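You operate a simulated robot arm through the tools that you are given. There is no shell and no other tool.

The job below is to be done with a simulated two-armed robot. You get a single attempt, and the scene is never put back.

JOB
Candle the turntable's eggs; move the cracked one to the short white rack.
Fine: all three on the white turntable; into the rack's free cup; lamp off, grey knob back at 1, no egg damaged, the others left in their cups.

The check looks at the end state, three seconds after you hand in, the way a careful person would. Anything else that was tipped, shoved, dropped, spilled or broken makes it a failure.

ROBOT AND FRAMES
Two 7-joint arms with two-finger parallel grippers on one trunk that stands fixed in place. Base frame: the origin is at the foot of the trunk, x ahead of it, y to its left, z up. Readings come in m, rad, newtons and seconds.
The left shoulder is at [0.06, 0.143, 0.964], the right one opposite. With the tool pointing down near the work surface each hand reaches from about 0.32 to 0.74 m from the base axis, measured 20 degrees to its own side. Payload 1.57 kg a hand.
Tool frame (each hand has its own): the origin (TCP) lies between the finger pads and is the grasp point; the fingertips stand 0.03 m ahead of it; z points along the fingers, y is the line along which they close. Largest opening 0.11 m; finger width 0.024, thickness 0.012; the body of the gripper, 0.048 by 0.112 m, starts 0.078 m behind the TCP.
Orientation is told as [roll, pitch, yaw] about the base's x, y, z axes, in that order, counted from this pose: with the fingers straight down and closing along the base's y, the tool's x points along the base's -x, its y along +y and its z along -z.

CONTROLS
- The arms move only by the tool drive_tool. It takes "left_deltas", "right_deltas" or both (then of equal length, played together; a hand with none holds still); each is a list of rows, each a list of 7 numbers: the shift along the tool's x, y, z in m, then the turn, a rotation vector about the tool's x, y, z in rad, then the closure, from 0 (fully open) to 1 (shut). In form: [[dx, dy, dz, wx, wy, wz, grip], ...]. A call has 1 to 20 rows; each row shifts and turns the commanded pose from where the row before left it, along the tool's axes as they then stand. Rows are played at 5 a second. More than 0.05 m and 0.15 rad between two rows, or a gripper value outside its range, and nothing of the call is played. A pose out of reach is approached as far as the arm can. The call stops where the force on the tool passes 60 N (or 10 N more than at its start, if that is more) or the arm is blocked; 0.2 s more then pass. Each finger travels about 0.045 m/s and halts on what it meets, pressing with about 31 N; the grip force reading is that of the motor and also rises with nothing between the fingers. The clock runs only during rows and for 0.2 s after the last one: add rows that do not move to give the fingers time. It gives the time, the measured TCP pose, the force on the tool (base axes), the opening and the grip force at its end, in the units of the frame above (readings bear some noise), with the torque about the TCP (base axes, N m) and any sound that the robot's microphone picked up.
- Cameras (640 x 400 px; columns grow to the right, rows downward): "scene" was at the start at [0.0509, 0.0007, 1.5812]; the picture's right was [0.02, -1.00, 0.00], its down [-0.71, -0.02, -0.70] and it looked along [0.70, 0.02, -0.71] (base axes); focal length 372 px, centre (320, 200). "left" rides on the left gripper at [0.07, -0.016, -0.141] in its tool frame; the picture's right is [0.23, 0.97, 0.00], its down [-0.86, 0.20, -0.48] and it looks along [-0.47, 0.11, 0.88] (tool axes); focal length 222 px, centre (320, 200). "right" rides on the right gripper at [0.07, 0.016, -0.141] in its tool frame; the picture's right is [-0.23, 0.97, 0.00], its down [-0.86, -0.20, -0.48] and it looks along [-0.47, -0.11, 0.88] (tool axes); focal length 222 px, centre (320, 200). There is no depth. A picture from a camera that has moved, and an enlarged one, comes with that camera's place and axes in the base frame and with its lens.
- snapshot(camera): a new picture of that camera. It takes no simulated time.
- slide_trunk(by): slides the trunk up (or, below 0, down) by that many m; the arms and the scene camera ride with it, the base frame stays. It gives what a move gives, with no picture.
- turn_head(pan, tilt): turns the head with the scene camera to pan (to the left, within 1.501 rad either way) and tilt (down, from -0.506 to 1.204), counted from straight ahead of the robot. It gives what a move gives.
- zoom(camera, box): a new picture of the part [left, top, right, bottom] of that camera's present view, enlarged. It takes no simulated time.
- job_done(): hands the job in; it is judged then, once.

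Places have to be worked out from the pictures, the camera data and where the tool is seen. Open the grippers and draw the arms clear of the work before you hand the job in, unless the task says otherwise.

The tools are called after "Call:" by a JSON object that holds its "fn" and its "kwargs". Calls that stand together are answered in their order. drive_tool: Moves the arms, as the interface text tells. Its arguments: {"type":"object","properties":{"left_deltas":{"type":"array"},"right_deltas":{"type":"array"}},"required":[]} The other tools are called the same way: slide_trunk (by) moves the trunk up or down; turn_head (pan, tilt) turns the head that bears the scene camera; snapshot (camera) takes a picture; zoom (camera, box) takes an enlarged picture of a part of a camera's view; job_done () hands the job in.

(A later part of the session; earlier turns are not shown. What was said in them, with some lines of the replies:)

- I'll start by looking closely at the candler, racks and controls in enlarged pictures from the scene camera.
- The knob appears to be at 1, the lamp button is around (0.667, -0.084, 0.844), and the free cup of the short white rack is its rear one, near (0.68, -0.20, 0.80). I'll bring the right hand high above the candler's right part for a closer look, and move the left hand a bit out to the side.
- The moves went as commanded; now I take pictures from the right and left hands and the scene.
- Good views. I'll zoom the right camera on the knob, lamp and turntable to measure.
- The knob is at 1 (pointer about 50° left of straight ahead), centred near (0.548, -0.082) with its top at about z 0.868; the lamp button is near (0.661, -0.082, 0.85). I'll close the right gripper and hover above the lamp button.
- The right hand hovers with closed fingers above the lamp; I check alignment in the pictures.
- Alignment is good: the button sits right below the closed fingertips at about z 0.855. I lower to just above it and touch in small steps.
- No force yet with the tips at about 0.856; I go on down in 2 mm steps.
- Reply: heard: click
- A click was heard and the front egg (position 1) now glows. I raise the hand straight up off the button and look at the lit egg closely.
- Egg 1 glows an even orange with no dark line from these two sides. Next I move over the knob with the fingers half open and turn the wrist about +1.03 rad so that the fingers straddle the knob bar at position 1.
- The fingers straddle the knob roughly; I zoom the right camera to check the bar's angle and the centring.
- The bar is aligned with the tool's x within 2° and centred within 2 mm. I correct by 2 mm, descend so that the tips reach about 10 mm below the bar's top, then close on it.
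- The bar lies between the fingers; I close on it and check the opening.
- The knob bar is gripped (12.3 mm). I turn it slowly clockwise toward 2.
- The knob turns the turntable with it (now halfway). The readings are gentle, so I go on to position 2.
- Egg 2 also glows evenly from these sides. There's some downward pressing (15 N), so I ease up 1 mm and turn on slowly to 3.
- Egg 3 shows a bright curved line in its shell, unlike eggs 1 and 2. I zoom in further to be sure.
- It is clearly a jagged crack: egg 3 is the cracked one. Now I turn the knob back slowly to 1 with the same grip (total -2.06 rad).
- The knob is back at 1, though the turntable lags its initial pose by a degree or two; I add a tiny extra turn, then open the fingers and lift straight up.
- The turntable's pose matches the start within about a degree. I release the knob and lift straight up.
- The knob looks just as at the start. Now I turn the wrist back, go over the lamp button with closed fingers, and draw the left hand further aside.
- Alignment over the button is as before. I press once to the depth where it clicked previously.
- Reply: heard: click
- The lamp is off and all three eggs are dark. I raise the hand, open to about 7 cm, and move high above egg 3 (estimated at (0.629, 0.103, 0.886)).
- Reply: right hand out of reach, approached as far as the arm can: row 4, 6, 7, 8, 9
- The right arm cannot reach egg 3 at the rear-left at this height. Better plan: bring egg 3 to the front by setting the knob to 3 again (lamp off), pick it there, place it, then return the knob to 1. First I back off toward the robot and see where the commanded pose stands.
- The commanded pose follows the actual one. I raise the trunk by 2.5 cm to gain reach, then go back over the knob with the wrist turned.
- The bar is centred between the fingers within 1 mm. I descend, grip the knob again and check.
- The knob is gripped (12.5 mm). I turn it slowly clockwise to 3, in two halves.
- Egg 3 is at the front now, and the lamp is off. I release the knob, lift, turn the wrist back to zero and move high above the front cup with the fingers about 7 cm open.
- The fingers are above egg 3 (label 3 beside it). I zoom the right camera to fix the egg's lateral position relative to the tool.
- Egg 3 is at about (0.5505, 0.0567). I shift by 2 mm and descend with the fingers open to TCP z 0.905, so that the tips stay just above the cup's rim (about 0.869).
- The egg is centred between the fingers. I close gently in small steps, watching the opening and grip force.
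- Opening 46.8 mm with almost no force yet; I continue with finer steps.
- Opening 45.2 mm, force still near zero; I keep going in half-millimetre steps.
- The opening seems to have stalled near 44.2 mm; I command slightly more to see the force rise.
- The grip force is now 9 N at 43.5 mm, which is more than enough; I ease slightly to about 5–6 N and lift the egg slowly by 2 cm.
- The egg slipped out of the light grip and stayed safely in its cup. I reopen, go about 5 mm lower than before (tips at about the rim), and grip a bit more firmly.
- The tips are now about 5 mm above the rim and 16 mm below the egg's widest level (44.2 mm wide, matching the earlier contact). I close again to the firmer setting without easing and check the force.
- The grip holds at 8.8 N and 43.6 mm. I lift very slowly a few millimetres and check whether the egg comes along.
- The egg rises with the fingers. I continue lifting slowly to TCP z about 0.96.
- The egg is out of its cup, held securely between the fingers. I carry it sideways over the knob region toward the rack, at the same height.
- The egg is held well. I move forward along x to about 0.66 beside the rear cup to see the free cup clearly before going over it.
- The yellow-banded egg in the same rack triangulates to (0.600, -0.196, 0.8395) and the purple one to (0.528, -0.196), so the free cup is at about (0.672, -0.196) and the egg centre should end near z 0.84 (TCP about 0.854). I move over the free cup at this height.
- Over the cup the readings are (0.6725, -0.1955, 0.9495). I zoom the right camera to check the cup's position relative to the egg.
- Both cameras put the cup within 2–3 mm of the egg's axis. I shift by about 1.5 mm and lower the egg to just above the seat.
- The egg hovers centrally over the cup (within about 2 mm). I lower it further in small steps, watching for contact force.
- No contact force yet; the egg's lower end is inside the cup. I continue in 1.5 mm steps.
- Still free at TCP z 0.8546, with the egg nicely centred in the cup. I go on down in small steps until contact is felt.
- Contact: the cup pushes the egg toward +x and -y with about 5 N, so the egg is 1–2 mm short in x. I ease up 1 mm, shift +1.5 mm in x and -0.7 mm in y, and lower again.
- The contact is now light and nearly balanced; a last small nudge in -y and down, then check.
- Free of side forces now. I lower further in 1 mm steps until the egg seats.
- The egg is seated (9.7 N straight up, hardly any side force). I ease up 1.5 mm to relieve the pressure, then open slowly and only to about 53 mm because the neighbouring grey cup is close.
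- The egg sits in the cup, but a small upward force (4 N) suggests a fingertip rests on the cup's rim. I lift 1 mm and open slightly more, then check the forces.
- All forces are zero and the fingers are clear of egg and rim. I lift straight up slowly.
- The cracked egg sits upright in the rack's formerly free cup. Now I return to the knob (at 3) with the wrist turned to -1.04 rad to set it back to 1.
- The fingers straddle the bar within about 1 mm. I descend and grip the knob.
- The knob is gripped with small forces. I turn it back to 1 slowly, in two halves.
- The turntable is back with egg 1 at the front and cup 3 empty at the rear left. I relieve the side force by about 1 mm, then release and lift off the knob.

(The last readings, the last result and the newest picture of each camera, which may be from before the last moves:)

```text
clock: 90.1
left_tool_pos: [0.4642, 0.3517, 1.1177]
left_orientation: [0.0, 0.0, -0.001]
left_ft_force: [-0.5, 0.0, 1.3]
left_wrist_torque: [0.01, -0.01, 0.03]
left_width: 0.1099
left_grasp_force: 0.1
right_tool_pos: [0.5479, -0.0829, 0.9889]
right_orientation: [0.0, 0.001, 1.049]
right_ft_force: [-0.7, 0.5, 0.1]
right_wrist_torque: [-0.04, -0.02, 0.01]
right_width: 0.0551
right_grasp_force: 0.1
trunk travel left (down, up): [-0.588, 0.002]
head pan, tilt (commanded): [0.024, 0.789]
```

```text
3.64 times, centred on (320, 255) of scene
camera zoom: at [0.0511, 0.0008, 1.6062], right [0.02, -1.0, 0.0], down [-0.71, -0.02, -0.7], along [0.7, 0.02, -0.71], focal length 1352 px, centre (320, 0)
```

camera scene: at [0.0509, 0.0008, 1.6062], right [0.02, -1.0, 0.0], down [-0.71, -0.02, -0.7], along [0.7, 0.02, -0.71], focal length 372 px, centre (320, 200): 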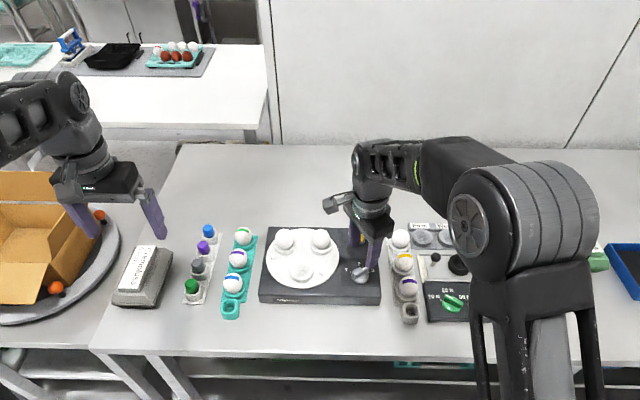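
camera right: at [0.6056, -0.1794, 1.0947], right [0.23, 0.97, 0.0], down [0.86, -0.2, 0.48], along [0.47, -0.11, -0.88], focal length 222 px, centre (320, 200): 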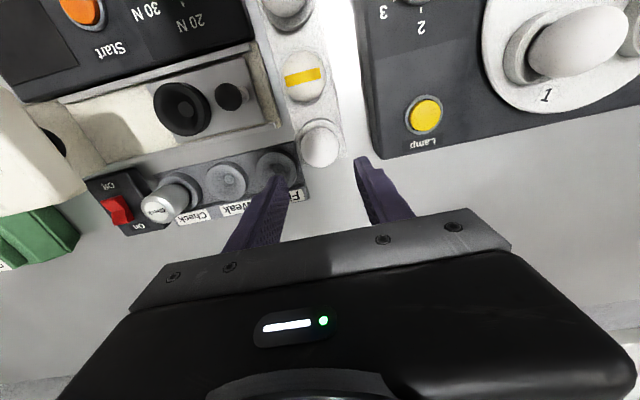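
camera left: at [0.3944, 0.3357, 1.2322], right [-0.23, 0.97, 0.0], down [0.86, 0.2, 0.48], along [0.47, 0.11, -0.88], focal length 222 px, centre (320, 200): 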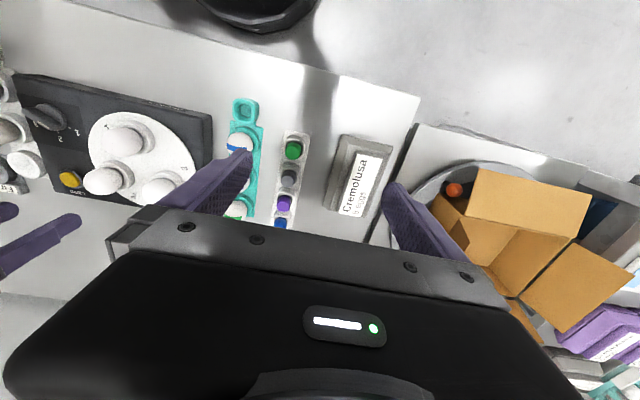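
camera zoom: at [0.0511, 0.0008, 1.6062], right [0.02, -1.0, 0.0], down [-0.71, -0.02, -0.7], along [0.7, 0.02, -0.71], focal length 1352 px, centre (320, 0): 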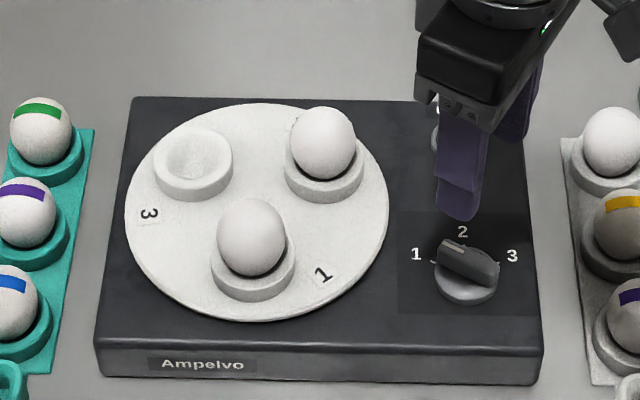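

The knob points at 1 and the lamp is off. I draw the right hand up and away to its starting area with the gripper fully open.

Call:
{"fn": "drive_tool", "kwargs": {"right_deltas": [[0, 0, -0.025, 0, 0, 0, 0.5], [0, 0, -0.025, 0, 0, 0, 0.5], [0, 0, -0.02, 0, 0, 0, 0.5], [0, 0, 0, 0, 0, 0.15, 0.3], [0, 0, 0, 0, 0, 0.15, 0.1], [0, 0, 0, 0, 0, 0.15, 0], [0, 0, 0, 0, 0, 0.15, 0], [0, 0, 0, 0, 0, 0.15, 0], [0, 0, 0, 0, 0, 0.15, 0], [0, 0, 0, 0, 0, 0.149, 0], [0.013, -0.026, -0.01, 0, 0, 0, 0], [0.013, -0.026, -0.01, 0, 0, 0, 0], [0.013, -0.026, -0.01, 0, 0, 0, 0], [0.013, -0.026, -0.01, 0, 0, 0, 0], [0.013, -0.026, -0.01, 0, 0, 0, 0], [0, 0, 0, 0, 0, 0, 0]]}}

Call:
{"fn": "snapshot", "kwargs": {"camera": "scene"}}

Call:
{"fn": "zoom", "kwargs": {"camera": "scene", "box": [240, 200, 400, 310]}}

Call:
{"fn": "zoom", "kwargs": {"camera": "scene", "box": [370, 200, 530, 330]}}

Call:
{"fn": "snapshot", "kwargs": {"camera": "right"}}

```text
clock: 93.5
left_tool_pos: [0.4645, 0.3528, 1.117]
left_orientation: [0.002, 0.0, 0.001]
left_ft_force: [0.4, 0.5, 0.2]
left_wrist_torque: [-0.01, 0.02, 0.0]
left_width: 0.11
left_grasp_force: 0.1
right_tool_pos: [0.4832, -0.212, 1.1074]
right_orientation: [0.0, 0.0, 0.003]
right_ft_force: [-0.2, 0.7, -0.1]
right_wrist_torque: [-0.02, 0.0, 0.02]
right_width: 0.1098
right_grasp_force: 0.2
trunk travel left (down, up): [-0.588, 0.002]
head pan, tilt (commanded): [0.024, 0.789]
```

```text
taken
camera scene: at [0.0514, 0.0013, 1.6062], right [0.02, -1.0, 0.0], down [-0.71, -0.02, -0.7], along [0.7, 0.02, -0.71], focal length 372 px, centre (320, 200)
```

scene: 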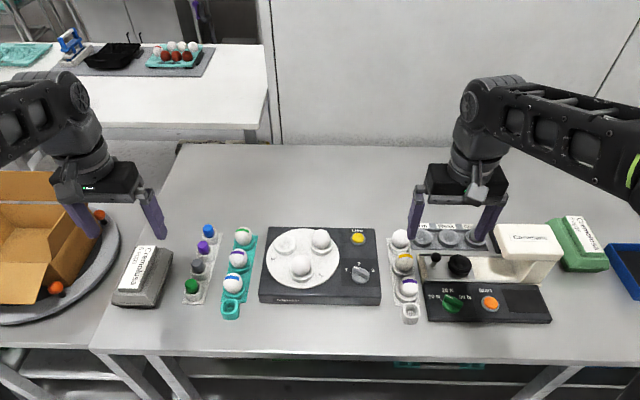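

```text
3.64 times, centred on (320, 255) of scene
camera zoom: at [0.0514, 0.0013, 1.6062], right [0.02, -1.0, 0.0], down [-0.71, -0.02, -0.7], along [0.7, 0.02, -0.71], focal length 1352 px, centre (320, 0)
```

zoom: 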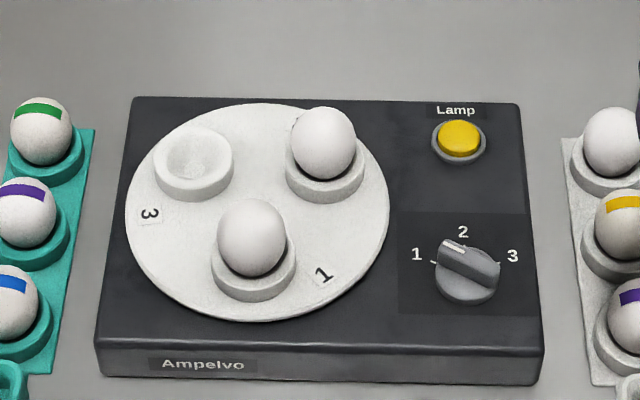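

```text
3.08 times, centred on (450, 265) of scene
camera zoom: at [0.0514, 0.0013, 1.6062], right [0.02, -1.0, 0.0], down [-0.71, -0.02, -0.7], along [0.7, 0.02, -0.71], focal length 1144 px, centre (-80, 0)
```

zoom: 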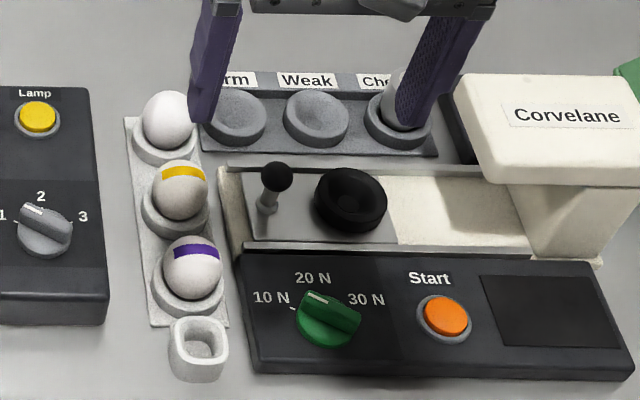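

```text
taken
camera right: at [0.4141, -0.1958, 1.25], right [0.23, 0.97, 0.0], down [0.86, -0.2, 0.48], along [0.47, -0.11, -0.88], focal length 222 px, centre (320, 200)
```

right: 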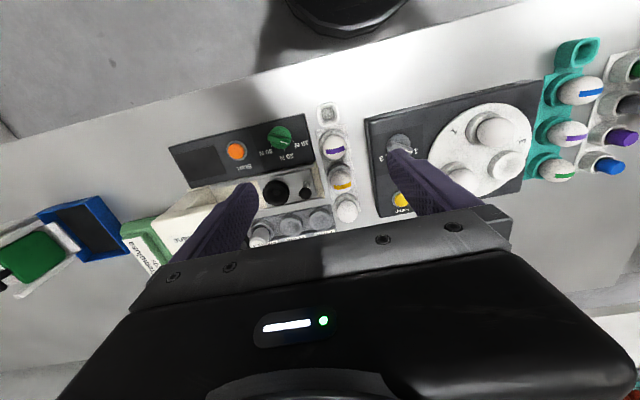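

Everything looks as wanted; one last close look at the moved egg, the knob and the rest before handing in.

Call:
{"fn": "zoom", "kwargs": {"camera": "scene", "box": [380, 220, 430, 270]}}

Call:
{"fn": "zoom", "kwargs": {"camera": "scene", "box": [340, 250, 385, 295]}}

Call:
{"fn": "zoom", "kwargs": {"camera": "scene", "box": [260, 220, 345, 300]}}

```text
8.00 times, centred on (405, 245) of scene
camera zoom: at [0.0514, 0.0013, 1.6062], right [0.02, -1.0, 0.0], down [-0.71, -0.02, -0.7], along [0.7, 0.02, -0.71], focal length 2974 px, centre (-360, -160)
```

zoom: 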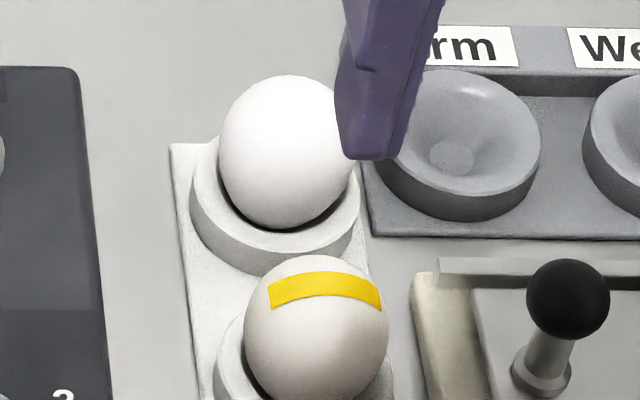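

```text
8.89 times, centred on (362, 272) of scene
camera zoom: at [0.0514, 0.0013, 1.6062], right [0.02, -1.0, 0.0], down [-0.71, -0.02, -0.7], along [0.7, 0.02, -0.71], focal length 3304 px, centre (-58, -444)
```

zoom: 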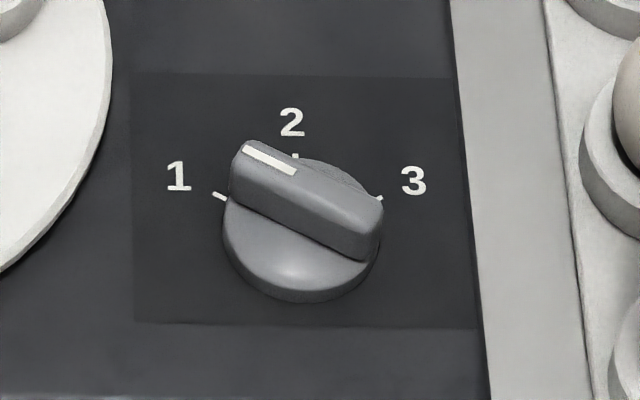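

```text
5.00 times, centred on (302, 260) of scene
camera zoom: at [0.0514, 0.0013, 1.6062], right [0.02, -1.0, 0.0], down [-0.71, -0.02, -0.7], along [0.7, 0.02, -0.71], focal length 1858 px, centre (408, -100)
```

zoom: 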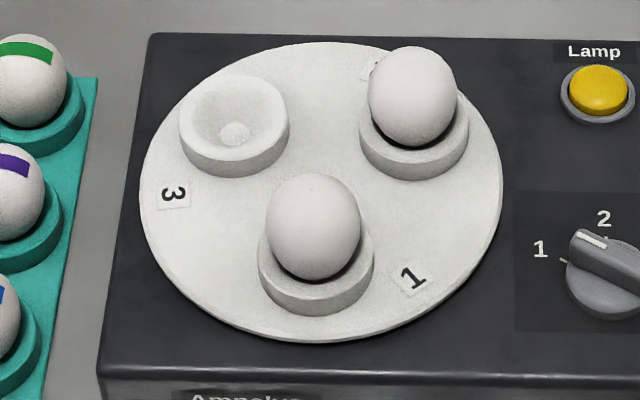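

The cracked egg 3 sits whole and upright in the rack's formerly free cup. Eggs 1 and 2 are in their cups, the lamp is off, the knob is at 1, and both grippers are open and clear, so I hand the job in.

Call:
{"fn": "job_done", "kwargs": {}}

```text
The job is handed in.
```

I candled all three turntable eggs, and egg 3 was the cracked one. It now sits upright in the short white rack's rear cup, the one that was free. The job is handed in; I haven't seen the result of the check.

- **Finding the crack:** With the lamp on, egg 3 showed a bright jagged line in its shell. Eggs 1 and 2 glowed evenly from the two sides I could see; I did not view their far sides.
- **The move:** The right arm couldn't reach egg 3 at the rear left, so I turned the knob to 3 again with the lamp off and picked it up at the front. The first grip was too light and slipped off, leaving the egg in its cup. The second grip, at about 9 N, held. In the last pictures the egg shows no new damage.
- **End state:** The lamp is off and the grey knob is back at 1. Eggs 1 and 2 are in their turntable cups, and I saw nothing else tipped or shoved. Both grippers are open and clear of the work.
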